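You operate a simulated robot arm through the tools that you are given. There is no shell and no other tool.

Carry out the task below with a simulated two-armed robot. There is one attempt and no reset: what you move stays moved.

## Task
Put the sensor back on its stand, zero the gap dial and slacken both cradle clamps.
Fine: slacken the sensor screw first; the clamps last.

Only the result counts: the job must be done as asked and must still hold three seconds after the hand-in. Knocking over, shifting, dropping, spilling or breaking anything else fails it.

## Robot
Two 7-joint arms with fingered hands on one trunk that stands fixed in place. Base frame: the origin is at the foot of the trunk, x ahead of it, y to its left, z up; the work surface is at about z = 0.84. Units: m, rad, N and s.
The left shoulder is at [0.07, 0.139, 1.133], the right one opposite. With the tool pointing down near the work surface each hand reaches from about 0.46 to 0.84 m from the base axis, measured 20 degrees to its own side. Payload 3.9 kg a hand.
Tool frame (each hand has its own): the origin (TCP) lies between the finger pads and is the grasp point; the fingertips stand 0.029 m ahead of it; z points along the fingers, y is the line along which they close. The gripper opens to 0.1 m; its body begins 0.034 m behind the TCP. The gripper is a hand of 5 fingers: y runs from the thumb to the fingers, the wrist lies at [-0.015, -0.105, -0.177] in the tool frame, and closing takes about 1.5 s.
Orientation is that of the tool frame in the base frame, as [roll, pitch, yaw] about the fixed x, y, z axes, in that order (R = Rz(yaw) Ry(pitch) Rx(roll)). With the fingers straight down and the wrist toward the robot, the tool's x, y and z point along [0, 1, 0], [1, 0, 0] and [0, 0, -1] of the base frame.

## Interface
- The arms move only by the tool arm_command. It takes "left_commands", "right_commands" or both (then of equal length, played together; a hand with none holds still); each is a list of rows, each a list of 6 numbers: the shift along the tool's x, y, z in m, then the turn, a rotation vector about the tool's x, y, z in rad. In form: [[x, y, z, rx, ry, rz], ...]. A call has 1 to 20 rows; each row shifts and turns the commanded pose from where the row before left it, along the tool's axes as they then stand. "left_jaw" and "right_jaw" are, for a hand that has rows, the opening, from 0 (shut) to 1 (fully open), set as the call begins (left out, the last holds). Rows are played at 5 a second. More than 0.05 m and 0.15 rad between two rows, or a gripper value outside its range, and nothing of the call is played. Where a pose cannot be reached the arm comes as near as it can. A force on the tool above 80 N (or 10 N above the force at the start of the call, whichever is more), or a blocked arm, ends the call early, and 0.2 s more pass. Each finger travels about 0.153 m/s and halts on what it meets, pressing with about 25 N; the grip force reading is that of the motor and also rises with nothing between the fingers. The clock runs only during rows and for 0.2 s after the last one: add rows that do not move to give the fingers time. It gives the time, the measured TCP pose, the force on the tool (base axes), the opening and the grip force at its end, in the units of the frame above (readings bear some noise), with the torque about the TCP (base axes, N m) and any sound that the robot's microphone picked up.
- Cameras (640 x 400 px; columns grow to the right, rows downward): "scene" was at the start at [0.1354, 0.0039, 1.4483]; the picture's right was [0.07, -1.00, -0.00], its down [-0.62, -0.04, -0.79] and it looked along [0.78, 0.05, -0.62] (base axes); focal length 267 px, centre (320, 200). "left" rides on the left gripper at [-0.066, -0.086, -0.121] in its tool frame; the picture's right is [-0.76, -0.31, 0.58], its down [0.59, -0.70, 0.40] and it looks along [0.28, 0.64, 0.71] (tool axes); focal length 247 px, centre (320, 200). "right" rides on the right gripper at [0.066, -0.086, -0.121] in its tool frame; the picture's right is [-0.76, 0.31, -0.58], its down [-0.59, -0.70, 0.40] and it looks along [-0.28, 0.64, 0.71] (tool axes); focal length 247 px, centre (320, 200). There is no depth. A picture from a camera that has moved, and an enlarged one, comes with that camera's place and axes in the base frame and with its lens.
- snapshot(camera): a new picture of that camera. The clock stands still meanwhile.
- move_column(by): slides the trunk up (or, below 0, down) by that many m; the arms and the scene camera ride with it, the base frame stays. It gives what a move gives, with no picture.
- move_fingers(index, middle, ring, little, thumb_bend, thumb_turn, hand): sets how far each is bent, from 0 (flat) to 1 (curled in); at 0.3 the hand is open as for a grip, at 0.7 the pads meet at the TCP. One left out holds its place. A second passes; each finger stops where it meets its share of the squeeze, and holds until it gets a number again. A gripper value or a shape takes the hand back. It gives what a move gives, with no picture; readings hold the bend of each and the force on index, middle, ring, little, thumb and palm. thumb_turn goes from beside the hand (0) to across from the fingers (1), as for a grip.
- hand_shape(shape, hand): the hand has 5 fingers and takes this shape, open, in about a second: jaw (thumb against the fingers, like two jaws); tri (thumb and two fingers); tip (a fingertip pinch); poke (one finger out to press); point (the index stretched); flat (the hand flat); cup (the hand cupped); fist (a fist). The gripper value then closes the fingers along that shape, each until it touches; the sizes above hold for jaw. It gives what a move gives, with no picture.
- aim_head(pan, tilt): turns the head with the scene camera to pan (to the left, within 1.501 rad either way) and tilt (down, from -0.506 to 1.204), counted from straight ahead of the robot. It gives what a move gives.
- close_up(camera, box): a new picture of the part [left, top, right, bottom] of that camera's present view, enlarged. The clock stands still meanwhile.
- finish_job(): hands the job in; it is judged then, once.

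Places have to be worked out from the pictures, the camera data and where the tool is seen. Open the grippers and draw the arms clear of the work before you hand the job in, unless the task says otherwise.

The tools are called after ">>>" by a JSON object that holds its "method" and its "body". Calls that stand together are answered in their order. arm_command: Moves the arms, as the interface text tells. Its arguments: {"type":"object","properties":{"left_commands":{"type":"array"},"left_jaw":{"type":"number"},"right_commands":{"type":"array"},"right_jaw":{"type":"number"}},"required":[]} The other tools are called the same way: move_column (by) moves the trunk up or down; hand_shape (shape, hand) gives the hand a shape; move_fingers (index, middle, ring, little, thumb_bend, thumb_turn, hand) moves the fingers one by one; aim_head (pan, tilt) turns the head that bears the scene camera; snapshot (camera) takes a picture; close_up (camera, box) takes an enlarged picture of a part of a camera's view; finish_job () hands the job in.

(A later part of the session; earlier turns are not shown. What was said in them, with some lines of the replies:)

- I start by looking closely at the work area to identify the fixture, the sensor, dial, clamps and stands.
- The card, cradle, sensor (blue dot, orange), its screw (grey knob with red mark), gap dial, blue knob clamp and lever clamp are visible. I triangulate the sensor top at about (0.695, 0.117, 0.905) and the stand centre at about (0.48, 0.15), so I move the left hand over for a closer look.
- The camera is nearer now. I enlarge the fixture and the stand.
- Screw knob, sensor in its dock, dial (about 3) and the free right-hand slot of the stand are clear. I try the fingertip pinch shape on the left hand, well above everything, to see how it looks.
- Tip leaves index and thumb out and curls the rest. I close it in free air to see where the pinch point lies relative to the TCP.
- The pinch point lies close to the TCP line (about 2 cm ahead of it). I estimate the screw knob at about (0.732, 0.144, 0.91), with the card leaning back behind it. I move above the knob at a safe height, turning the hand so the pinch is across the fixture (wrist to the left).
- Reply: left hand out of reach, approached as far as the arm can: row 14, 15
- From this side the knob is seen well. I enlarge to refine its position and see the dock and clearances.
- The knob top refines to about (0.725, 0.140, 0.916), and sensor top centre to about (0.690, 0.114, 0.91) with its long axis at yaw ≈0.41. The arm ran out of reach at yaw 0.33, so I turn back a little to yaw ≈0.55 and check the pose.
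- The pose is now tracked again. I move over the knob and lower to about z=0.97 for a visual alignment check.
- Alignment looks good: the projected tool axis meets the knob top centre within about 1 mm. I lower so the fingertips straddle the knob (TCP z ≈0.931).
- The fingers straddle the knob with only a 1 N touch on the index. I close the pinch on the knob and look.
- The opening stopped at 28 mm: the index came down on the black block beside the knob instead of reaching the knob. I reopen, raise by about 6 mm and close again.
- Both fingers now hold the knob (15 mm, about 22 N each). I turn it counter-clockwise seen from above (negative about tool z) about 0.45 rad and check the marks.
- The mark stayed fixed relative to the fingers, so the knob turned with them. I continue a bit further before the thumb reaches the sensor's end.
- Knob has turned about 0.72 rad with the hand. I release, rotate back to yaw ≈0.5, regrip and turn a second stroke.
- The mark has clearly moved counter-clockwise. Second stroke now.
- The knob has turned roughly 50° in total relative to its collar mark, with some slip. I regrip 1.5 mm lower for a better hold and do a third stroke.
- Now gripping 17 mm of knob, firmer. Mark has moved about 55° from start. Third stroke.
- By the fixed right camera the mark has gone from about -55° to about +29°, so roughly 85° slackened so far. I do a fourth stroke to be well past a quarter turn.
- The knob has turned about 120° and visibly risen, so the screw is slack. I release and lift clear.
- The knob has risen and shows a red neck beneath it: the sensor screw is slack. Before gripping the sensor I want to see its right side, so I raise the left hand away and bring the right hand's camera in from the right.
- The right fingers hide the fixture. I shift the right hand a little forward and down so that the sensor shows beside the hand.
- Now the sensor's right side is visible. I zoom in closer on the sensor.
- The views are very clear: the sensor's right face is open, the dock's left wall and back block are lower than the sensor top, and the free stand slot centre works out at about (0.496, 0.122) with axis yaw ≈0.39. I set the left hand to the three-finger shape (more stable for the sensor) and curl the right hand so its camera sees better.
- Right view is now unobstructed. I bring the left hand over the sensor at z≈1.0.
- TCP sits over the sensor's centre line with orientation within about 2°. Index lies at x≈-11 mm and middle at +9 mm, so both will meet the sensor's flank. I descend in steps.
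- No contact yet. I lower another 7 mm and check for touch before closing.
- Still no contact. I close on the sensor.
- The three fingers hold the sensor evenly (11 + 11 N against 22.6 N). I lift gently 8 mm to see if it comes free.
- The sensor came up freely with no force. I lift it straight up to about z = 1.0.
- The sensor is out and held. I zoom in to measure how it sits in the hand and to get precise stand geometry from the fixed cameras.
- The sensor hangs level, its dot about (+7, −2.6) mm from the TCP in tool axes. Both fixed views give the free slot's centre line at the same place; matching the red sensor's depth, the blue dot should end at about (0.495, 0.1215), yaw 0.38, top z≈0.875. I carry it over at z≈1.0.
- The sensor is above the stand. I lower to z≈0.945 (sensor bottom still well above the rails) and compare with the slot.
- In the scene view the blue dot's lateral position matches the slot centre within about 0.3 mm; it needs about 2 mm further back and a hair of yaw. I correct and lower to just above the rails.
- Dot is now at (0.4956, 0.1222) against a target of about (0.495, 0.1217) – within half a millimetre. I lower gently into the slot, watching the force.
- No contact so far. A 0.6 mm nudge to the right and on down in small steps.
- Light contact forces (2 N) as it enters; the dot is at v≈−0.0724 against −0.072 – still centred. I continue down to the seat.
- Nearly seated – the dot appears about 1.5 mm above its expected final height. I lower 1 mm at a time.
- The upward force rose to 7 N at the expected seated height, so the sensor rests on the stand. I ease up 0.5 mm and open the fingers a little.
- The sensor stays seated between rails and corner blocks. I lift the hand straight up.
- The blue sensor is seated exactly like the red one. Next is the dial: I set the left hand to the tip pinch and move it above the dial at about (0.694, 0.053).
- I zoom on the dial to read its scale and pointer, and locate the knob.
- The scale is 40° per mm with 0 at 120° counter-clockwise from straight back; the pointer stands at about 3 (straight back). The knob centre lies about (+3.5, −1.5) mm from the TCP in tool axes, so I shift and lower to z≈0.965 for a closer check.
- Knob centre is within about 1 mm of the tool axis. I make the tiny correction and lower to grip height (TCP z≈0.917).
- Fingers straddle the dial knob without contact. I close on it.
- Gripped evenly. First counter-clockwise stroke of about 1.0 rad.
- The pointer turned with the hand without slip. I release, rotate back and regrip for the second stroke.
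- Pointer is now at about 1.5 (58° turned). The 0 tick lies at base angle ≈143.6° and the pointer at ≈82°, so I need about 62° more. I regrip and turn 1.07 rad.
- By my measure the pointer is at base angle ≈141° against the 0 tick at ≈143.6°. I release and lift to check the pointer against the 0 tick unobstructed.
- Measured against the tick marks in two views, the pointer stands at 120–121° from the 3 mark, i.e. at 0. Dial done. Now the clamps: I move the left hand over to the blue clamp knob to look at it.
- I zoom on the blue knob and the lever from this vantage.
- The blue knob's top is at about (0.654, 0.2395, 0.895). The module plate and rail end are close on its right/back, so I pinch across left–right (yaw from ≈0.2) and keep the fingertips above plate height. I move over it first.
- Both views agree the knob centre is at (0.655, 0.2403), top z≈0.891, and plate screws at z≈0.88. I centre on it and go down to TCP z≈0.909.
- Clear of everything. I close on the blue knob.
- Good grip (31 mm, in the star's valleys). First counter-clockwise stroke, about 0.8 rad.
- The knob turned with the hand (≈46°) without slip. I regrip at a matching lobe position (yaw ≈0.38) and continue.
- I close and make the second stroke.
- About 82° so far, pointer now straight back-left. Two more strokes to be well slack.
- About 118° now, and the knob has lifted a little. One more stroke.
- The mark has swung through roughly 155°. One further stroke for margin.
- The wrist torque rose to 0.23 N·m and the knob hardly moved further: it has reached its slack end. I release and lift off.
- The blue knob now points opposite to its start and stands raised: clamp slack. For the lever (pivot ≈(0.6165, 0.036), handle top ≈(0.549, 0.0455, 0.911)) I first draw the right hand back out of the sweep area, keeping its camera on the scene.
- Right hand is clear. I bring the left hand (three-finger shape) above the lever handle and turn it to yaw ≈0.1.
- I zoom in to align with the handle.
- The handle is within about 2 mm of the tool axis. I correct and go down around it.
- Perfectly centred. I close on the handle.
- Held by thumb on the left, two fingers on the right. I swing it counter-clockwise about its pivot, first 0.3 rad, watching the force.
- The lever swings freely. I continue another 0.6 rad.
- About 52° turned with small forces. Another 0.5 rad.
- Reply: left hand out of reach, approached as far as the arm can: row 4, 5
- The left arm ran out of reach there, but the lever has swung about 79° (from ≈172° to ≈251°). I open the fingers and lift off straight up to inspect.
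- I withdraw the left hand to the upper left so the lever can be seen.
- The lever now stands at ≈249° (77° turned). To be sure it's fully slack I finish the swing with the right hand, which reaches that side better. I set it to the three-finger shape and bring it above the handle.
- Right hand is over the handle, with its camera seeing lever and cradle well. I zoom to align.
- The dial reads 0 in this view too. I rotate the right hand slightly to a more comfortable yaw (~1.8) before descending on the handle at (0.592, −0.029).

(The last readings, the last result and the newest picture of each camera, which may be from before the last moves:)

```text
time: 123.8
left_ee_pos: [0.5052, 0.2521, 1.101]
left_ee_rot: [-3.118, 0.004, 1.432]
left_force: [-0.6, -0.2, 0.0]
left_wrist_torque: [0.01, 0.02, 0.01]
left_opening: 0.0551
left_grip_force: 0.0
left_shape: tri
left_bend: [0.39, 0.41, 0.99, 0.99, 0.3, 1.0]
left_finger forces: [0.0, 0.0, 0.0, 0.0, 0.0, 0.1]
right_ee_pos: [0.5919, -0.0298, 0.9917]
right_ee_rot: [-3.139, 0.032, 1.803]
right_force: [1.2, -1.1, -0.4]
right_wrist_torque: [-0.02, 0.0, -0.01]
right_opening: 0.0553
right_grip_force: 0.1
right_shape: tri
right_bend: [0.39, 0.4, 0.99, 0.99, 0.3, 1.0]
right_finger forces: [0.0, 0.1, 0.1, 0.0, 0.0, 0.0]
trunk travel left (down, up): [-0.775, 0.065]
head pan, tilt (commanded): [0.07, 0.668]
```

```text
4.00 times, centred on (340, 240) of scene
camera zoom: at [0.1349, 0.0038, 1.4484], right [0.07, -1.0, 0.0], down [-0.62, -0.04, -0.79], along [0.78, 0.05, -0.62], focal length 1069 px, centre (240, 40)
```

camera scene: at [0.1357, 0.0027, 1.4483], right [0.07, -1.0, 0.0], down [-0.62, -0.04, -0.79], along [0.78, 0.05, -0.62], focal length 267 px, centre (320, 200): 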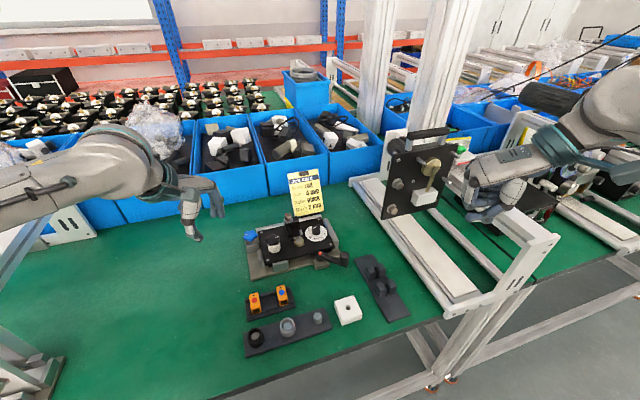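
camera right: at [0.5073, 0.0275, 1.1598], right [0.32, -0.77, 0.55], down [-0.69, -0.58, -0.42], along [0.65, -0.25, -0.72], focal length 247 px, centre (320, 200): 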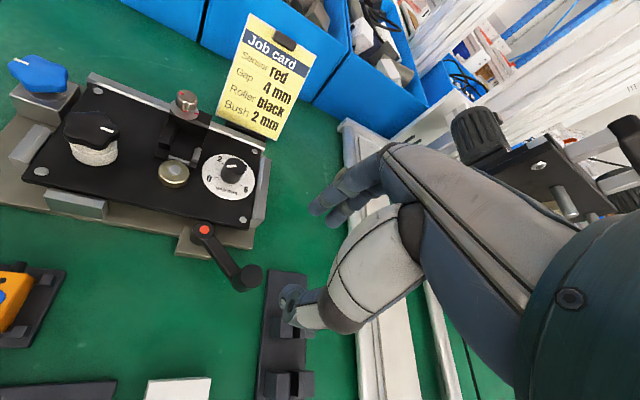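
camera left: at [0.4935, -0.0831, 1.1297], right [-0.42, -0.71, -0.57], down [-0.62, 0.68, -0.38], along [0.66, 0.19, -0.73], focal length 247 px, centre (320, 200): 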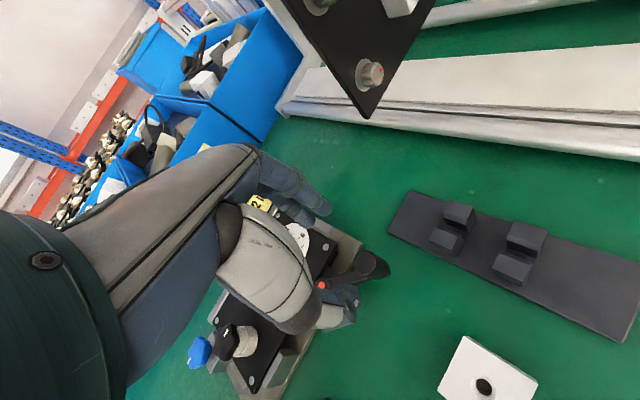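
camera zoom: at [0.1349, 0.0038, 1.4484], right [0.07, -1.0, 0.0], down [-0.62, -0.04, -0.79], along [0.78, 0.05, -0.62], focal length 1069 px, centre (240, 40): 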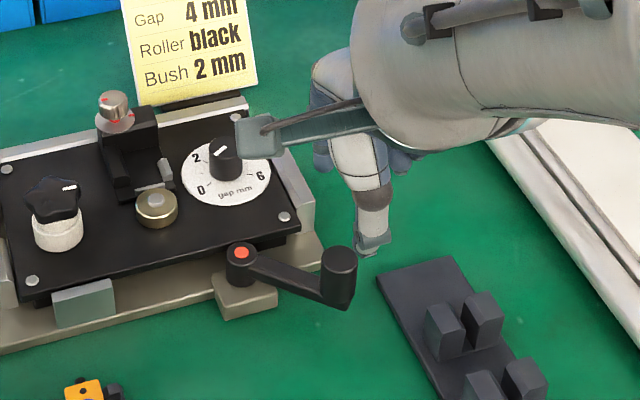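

TCP is right over the handle; I take out the small tilt I introduced and go down around the handle.

>>> {"method": "arm_command", "body": {"right_commands": [[0, 0, 0, 0, 0.034, 0], [0, 0, 0.02, 0, 0, 0], [0, 0, 0.02, 0, 0, 0], [0, 0, 0.015, 0, 0, 0], [0, 0, 0.01, 0, 0, 0], [0, 0, 0.006, 0, 0, 0], [0, 0, 0, 0, 0, 0]]}}

>>> {"method": "close_up", "body": {"camera": "right", "box": [240, 180, 400, 300]}}

>>> {"method": "close_up", "body": {"camera": "scene", "box": [290, 190, 390, 290]}}

```text
time: 125.4
left_ee_pos: [0.5072, 0.2533, 1.0999]
left_ee_rot: [-3.119, 0.004, 1.433]
left_force: [0.4, 0.4, 0.5]
left_wrist_torque: [0.0, -0.02, 0.02]
left_opening: 0.0548
left_grip_force: 0.1
left_shape: tri
left_bend: [0.39, 0.41, 0.99, 0.99, 0.3, 1.0]
left_finger forces: [0.0, 0.0, 0.0, 0.1, 0.0, 0.0]
right_ee_pos: [0.5906, -0.03, 0.9198]
right_ee_rot: [-3.138, -0.001, 1.803]
right_force: [-1.0, -0.6, 0.5]
right_wrist_torque: [0.01, 0.02, 0.01]
right_opening: 0.0552
right_grip_force: 0.1
right_shape: tri
right_bend: [0.39, 0.4, 0.99, 0.99, 0.3, 1.0]
right_finger forces: [0.1, 0.0, 0.0, 0.1, 0.1, 0.0]
trunk travel left (down, up): [-0.775, 0.065]
head pan, tilt (commanded): [0.07, 0.668]
```

```text
3.33 times, centred on (320, 240) of right
camera zoom: at [0.4935, 0.016, 1.041], right [0.47, -0.67, 0.58], down [-0.55, -0.73, -0.4], along [0.69, -0.13, -0.72], focal length 823 px, centre (320, 67)
```

zoom: 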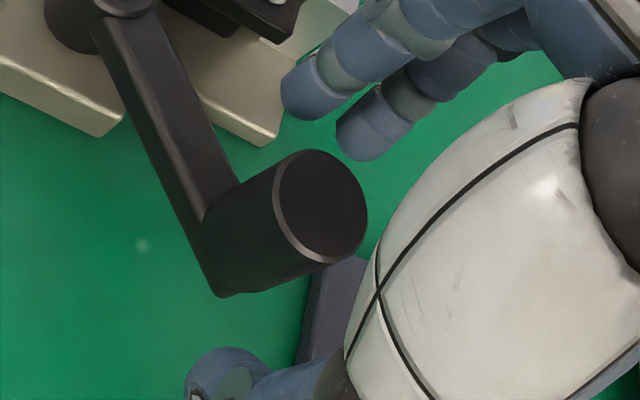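

```text
4.00 times, centred on (340, 240) of scene
camera zoom: at [0.1353, 0.004, 1.4483], right [0.07, -1.0, 0.0], down [-0.62, -0.04, -0.79], along [0.78, 0.05, -0.62], focal length 1069 px, centre (240, 40)
```

zoom: 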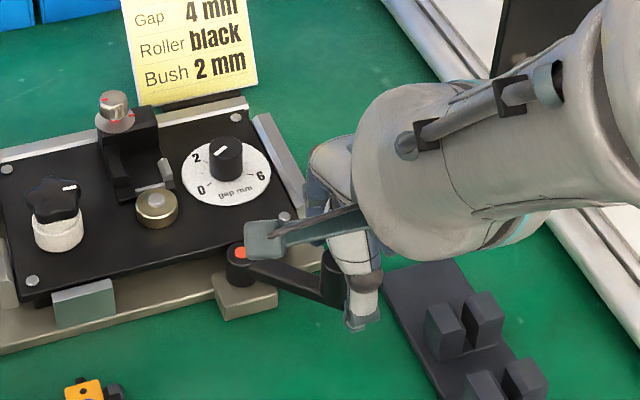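

The handle sits between thumb and fingers. I close.

>>> {"method": "arm_command", "body": {"right_commands": [[0.0025, 0, 0, 0, 0, 0], [0, 0, 0, 0, 0, 0], [0, 0, 0, 0, 0, 0], [0, 0, 0, 0, 0, 0], [0, 0, 0, 0, 0, 0], [0, 0, 0, 0, 0, 0]], "right_jaw": 0.0}}

>>> {"method": "close_up", "body": {"camera": "right", "box": [240, 180, 400, 300]}}

```text
time: 126.8
left_ee_pos: [0.5061, 0.2527, 1.0994]
left_ee_rot: [-3.119, 0.001, 1.433]
left_force: [-0.4, -0.6, -1.0]
left_wrist_torque: [0.01, -0.01, -0.01]
left_opening: 0.0547
left_grip_force: 0.1
left_shape: tri
left_bend: [0.39, 0.41, 0.99, 0.99, 0.3, 1.0]
left_finger forces: [0.1, 0.1, 0.0, 0.1, 0.0, 0.1]
right_ee_pos: [0.5907, -0.0269, 0.9188]
right_ee_rot: [-3.138, -0.002, 1.801]
right_force: [-0.3, -2.5, -2.1]
right_wrist_torque: [-0.06, 0.01, -0.04]
right_opening: 0.0156
right_grip_force: 25.0
right_shape: tri
right_bend: [0.61, 0.61, 1.0, 1.0, 0.55, 1.0]
right_finger forces: [10.8, 11.1, 0.0, 0.1, 22.8, 0.0]
trunk travel left (down, up): [-0.775, 0.065]
head pan, tilt (commanded): [0.07, 0.668]
```

```text
3.33 times, centred on (320, 240) of right
camera zoom: at [0.4927, 0.0177, 1.0406], right [0.47, -0.67, 0.57], down [-0.55, -0.73, -0.4], along [0.69, -0.13, -0.72], focal length 823 px, centre (320, 67)
```

zoom: 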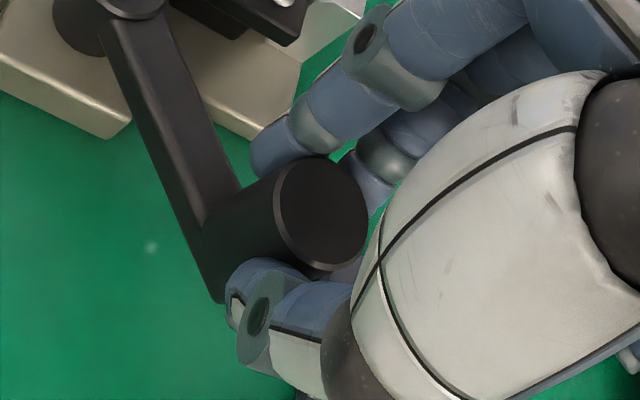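

Held. I swing it further counter-clockwise in small steps, watching for a stop.

>>> {"method": "arm_command", "body": {"right_commands": [[-0.0036, 0.0058, 0, 0, 0, -0.1], [-0.0036, 0.0058, 0, 0, 0, -0.1], [0, 0, 0, 0, 0, 0]]}}

>>> {"method": "close_up", "body": {"camera": "right", "box": [180, 140, 400, 300]}}

>>> {"method": "close_up", "body": {"camera": "scene", "box": [290, 190, 390, 290]}}

```text
time: 127.6
left_ee_pos: [0.5057, 0.254, 1.1006]
left_ee_rot: [-3.121, 0.004, 1.433]
left_force: [0.2, -0.3, 0.5]
left_wrist_torque: [0.01, -0.03, -0.03]
left_opening: 0.0551
left_grip_force: 0.1
left_shape: tri
left_bend: [0.39, 0.41, 0.99, 0.99, 0.3, 1.0]
left_finger forces: [0.1, 0.0, 0.0, 0.1, 0.0, 0.0]
right_ee_pos: [0.6018, -0.03, 0.9201]
right_ee_rot: [-3.135, -0.002, 2.007]
right_force: [-15.7, -0.1, -4.8]
right_wrist_torque: [-0.05, 0.38, 0.03]
right_opening: 0.0159
right_grip_force: 25.2
right_shape: tri
right_bend: [0.63, 0.74, 1.0, 1.0, 0.55, 1.0]
right_finger forces: [9.8, 6.4, 0.0, 0.1, 28.0, 0.0]
trunk travel left (down, up): [-0.775, 0.065]
head pan, tilt (commanded): [0.07, 0.668]
```

```text
2.50 times, centred on (290, 220) of right
camera zoom: at [0.4965, -0.0063, 1.041], right [0.6, -0.56, 0.57], down [-0.39, -0.83, -0.4], along [0.7, 0.01, -0.72], focal length 617 px, centre (395, 150)
```

zoom: 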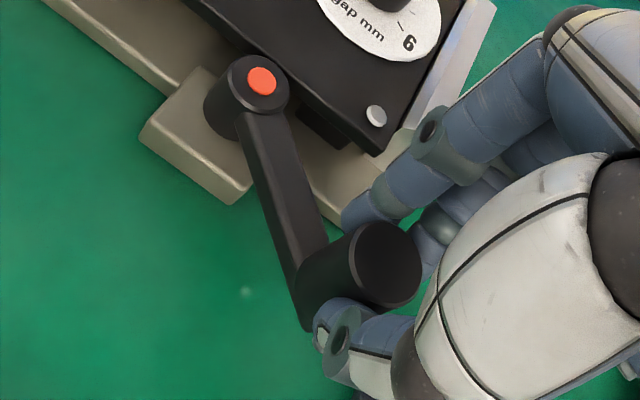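

```text
4.00 times, centred on (340, 240) of scene
camera zoom: at [0.133, 0.004, 1.4485], right [0.07, -1.0, 0.0], down [-0.62, -0.04, -0.79], along [0.78, 0.05, -0.62], focal length 1069 px, centre (240, 40)
```

zoom: 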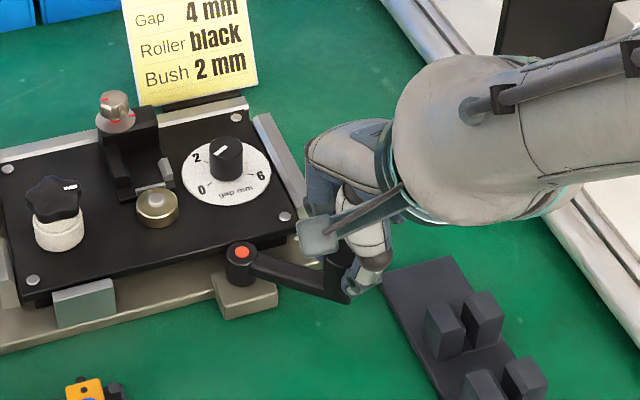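

Resistance rose sharply (16 N at the handle) and the lever stopped at about 253°: that is its slack end stop, about 80° from where it was. I release the handle and lift the right hand away.

>>> {"method": "arm_command", "body": {"right_commands": [[0, 0, 0, 0, 0, 0], [0, 0, 0, 0, 0, 0], [0, 0, -0.01, 0, 0, 0], [0, 0, -0.03, 0, 0, 0], [0, 0, -0.04, 0, 0, 0], [0, 0, -0.04, 0, 0, 0], [0, 0, 0, 0, 0, 0]], "right_jaw": 0.6}}

>>> {"method": "close_up", "body": {"camera": "scene", "box": [280, 200, 380, 290]}}

>>> {"method": "snapshot", "body": {"camera": "right"}}

```text
time: 129.2
left_ee_pos: [0.5076, 0.2524, 1.1008]
left_ee_rot: [-3.118, 0.004, 1.433]
left_force: [0.3, -0.1, -0.4]
left_wrist_torque: [-0.01, 0.03, 0.02]
left_opening: 0.0548
left_grip_force: 0.1
left_shape: tri
left_bend: [0.39, 0.41, 0.99, 0.99, 0.3, 1.0]
left_finger forces: [0.0, 0.0, 0.0, 0.1, 0.0, 0.0]
right_ee_pos: [0.6018, -0.0313, 1.0391]
right_ee_rot: [-3.139, -0.001, 2.001]
right_force: [0.8, -0.5, -0.1]
right_wrist_torque: [0.0, 0.02, 0.0]
right_opening: 0.0598
right_grip_force: 0.1
right_shape: tri
right_bend: [0.39, 0.39, 0.99, 0.99, 0.3, 1.0]
right_finger forces: [0.0, 0.0, 0.0, 0.0, 0.0, 0.1]
trunk travel left (down, up): [-0.775, 0.065]
head pan, tilt (commanded): [0.07, 0.668]
```

```text
4.44 times, centred on (330, 245) of scene
camera zoom: at [0.1362, 0.004, 1.4482], right [0.07, -1.0, 0.0], down [-0.62, -0.04, -0.78], along [0.78, 0.05, -0.62], focal length 1188 px, centre (276, 0)
```

zoom: 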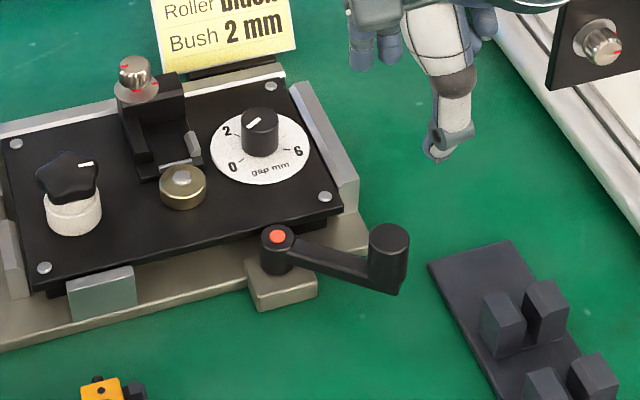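

```text
taken
camera right: at [0.4972, -0.0063, 1.1609], right [0.6, -0.56, 0.57], down [-0.39, -0.83, -0.4], along [0.7, 0.01, -0.72], focal length 247 px, centre (320, 200)
```

right: 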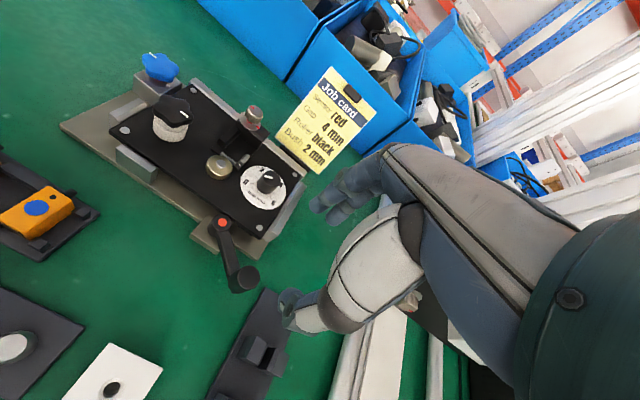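

Lever, knob, sensor and dial all look right. I take a final close look at the dial and cradle before withdrawing.

>>> {"method": "close_up", "body": {"camera": "right", "box": [230, 150, 310, 230]}}

>>> {"method": "close_up", "body": {"camera": "right", "box": [100, 40, 300, 190]}}

```text
5.00 times, centred on (270, 190) of right
camera zoom: at [0.4972, -0.0063, 1.1609], right [0.6, -0.56, 0.57], down [-0.39, -0.83, -0.4], along [0.7, 0.01, -0.72], focal length 1235 px, centre (570, 250)
```

zoom: 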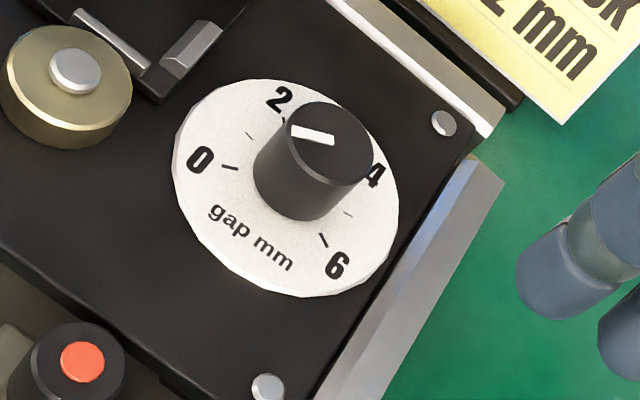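

```text
2.67 times, centred on (200, 115) of right
camera zoom: at [0.4972, -0.0063, 1.1609], right [0.6, -0.56, 0.57], down [-0.39, -0.83, -0.4], along [0.7, 0.01, -0.72], focal length 659 px, centre (640, 427)
```

zoom: 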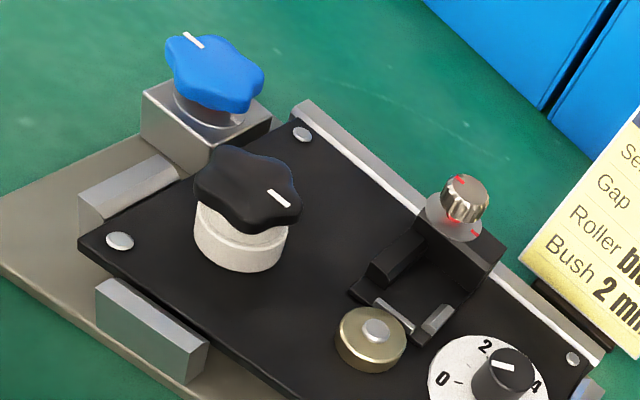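

Final readings: pointer on 0 (within about 0.05 mm), blue clamp and lever at their slack ends, sensor seated. I open both hands and draw the arms clear.

>>> {"method": "arm_command", "body": {"left_commands": [[0, 0, -0.02, 0, 0, 0], [0, 0, -0.02, 0, 0, 0], [0, -0.005, -0.02, 0, 0, 0], [0, -0.005, -0.02, 0, 0, 0], [0, -0.005, -0.02, 0, 0, 0], [0, -0.005, -0.02, 0, 0, 0], [0, 0, 0, 0, 0, 0], [0, 0, 0, 0, 0, 0], [0, 0, 0, 0, 0, 0]], "right_commands": [[0, 0, -0.03, 0, 0, 0], [0, 0, -0.03, 0, 0, 0], [-0.0085, -0.025, -0.025, 0, 0, 0], [-0.0085, -0.025, -0.025, 0, 0, 0], [-0.0085, -0.025, -0.025, 0, 0, 0], [-0.0085, -0.025, -0.025, 0, 0, 0], [-0.0085, -0.025, -0.025, 0, 0, 0], [-0.0085, -0.025, -0.025, 0, 0, 0], [0, 0, 0, 0, 0, 0]], "left_jaw": 1.0, "right_jaw": 1.0}}

>>> {"method": "hand_shape", "body": {"shape": "jaw", "hand": "left"}}

>>> {"method": "hand_shape", "body": {"shape": "jaw", "hand": "right"}}

>>> {"method": "snapshot", "body": {"camera": "scene"}}

>>> {"method": "close_up", "body": {"camera": "scene", "box": [235, 195, 375, 320]}}

```text
time: 131.2
left_ee_pos: [0.4908, 0.2574, 1.2201]
left_ee_rot: [-3.118, 0.003, 1.433]
left_force: [-0.5, -0.3, 0.1]
left_wrist_torque: [-0.03, -0.01, 0.02]
left_opening: 0.0998
left_grip_force: 0.1
left_shape: tri
left_bend: [0.3, 0.3, 0.99, 0.99, 0.3, 0.98]
left_finger forces: [0.0, 0.1, 0.0, 0.0, 0.1, 0.0]
right_ee_pos: [0.4926, -0.1398, 1.2495]
right_ee_rot: [-3.138, -0.001, 2.002]
right_force: [0.5, 0.8, 0.1]
right_wrist_torque: [-0.01, 0.08, 0.02]
right_opening: 0.0997
right_grip_force: 0.1
right_shape: tri
right_bend: [0.3, 0.3, 0.99, 0.99, 0.3, 0.98]
right_finger forces: [0.0, 0.1, 0.1, 0.1, 0.0, 0.0]
trunk travel left (down, up): [-0.775, 0.065]
head pan, tilt (commanded): [0.07, 0.668]
```

```text
time: 132.1
left_ee_pos: [0.4888, 0.2569, 1.2212]
left_ee_rot: [-3.12, 0.003, 1.433]
left_force: [0.8, 1.2, -0.1]
left_wrist_torque: [0.0, 0.04, 0.02]
left_opening: 0.0999
left_grip_force: 0.1
left_shape: jaw
left_bend: [0.3, 0.3, 0.3, 0.3, 0.3, 0.98]
left_finger forces: [0.0, 0.0, 0.1, 0.1, 0.0, 0.0]
right_ee_pos: [0.4924, -0.1403, 1.2483]
right_ee_rot: [-3.138, -0.003, 2.002]
right_force: [0.1, 0.2, 0.9]
right_wrist_torque: [0.03, -0.02, 0.01]
right_opening: 0.0998
right_grip_force: 0.0
right_shape: tri
right_bend: [0.3, 0.3, 0.99, 0.99, 0.3, 0.98]
right_finger forces: [0.1, 0.0, 0.0, 0.0, 0.1, 0.0]
trunk travel left (down, up): [-0.775, 0.065]
head pan, tilt (commanded): [0.07, 0.668]
```

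```text
time: 133.0
left_ee_pos: [0.4894, 0.2558, 1.2206]
left_ee_rot: [-3.119, 0.004, 1.433]
left_force: [-0.3, -0.4, 0.6]
left_wrist_torque: [-0.06, 0.02, 0.02]
left_opening: 0.1001
left_grip_force: 0.0
left_shape: jaw
left_bend: [0.3, 0.3, 0.3, 0.3, 0.3, 0.98]
left_finger forces: [0.1, 0.1, 0.1, 0.1, 0.1, 0.0]
right_ee_pos: [0.4911, -0.1398, 1.2495]
right_ee_rot: [-3.139, -0.002, 2.002]
right_force: [0.0, 0.3, 0.4]
right_wrist_torque: [0.0, -0.03, -0.02]
right_opening: 0.0999
right_grip_force: 0.1
right_shape: jaw
right_bend: [0.3, 0.3, 0.3, 0.3, 0.3, 0.98]
right_finger forces: [0.0, 0.1, 0.0, 0.0, 0.0, 0.0]
trunk travel left (down, up): [-0.775, 0.065]
head pan, tilt (commanded): [0.07, 0.668]
```

```text
taken
camera scene: at [0.1354, 0.004, 1.4483], right [0.07, -1.0, 0.0], down [-0.62, -0.04, -0.79], along [0.78, 0.05, -0.62], focal length 267 px, centre (320, 200)
```

scene: 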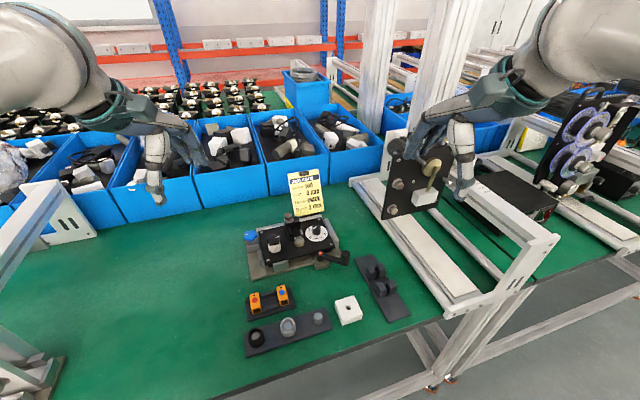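

```text
3.20 times, centred on (305, 258) of scene
camera zoom: at [0.1354, 0.004, 1.4483], right [0.07, -1.0, 0.0], down [-0.62, -0.04, -0.79], along [0.78, 0.05, -0.62], focal length 855 px, centre (368, 16)
```

zoom: 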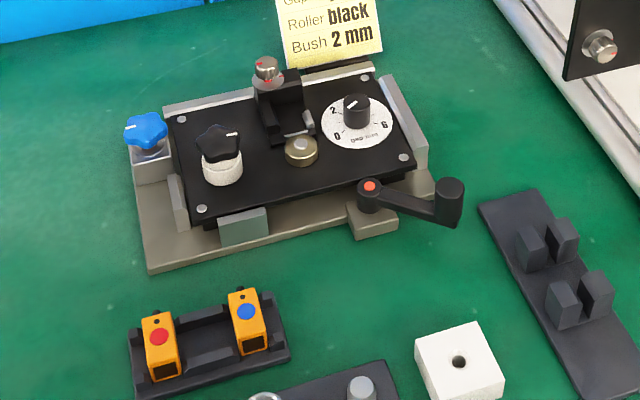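

Sensor on its stand, dial at 0, both cradle clamps slack at their stops, nothing else disturbed, and both hands are open and clear. I hand the job in.

>>> {"method": "finish_job", "body": {}}

```text
The job is handed in.
```

The job is handed in. The result of the judging has not come back, so what follows is from my own pictures and readings.

- **Sensor screw:** I slackened it first, counter-clockwise by about 150°. Its knob rose and showed the red neck.
- **Sensor:** The blue-dot sensor came out of the dock without force. It now sits in the free slot of its stand, the same way round and depth as the red one.
- **Gap dial:** I turned it from about 3 mm to 0. Repeated camera measurements mostly put the pointer within about 0.05 mm of the 0 tick; one, from a less favourable angle, read about 0.12 mm past it.
- **Cradle clamps:** I did these last. The blue knob turned about 180° and the lever about 80°, both counter-clockwise and each until it would go no further.

I took counter-clockwise as the slackening direction for all three. The screw and the blue knob both rose as they turned. The lever has no mark showing which end is slack, so for that one I am relying on the usual convention.

Nothing else on the bench looked moved in the last picture. Both hands are open and clear of the work.
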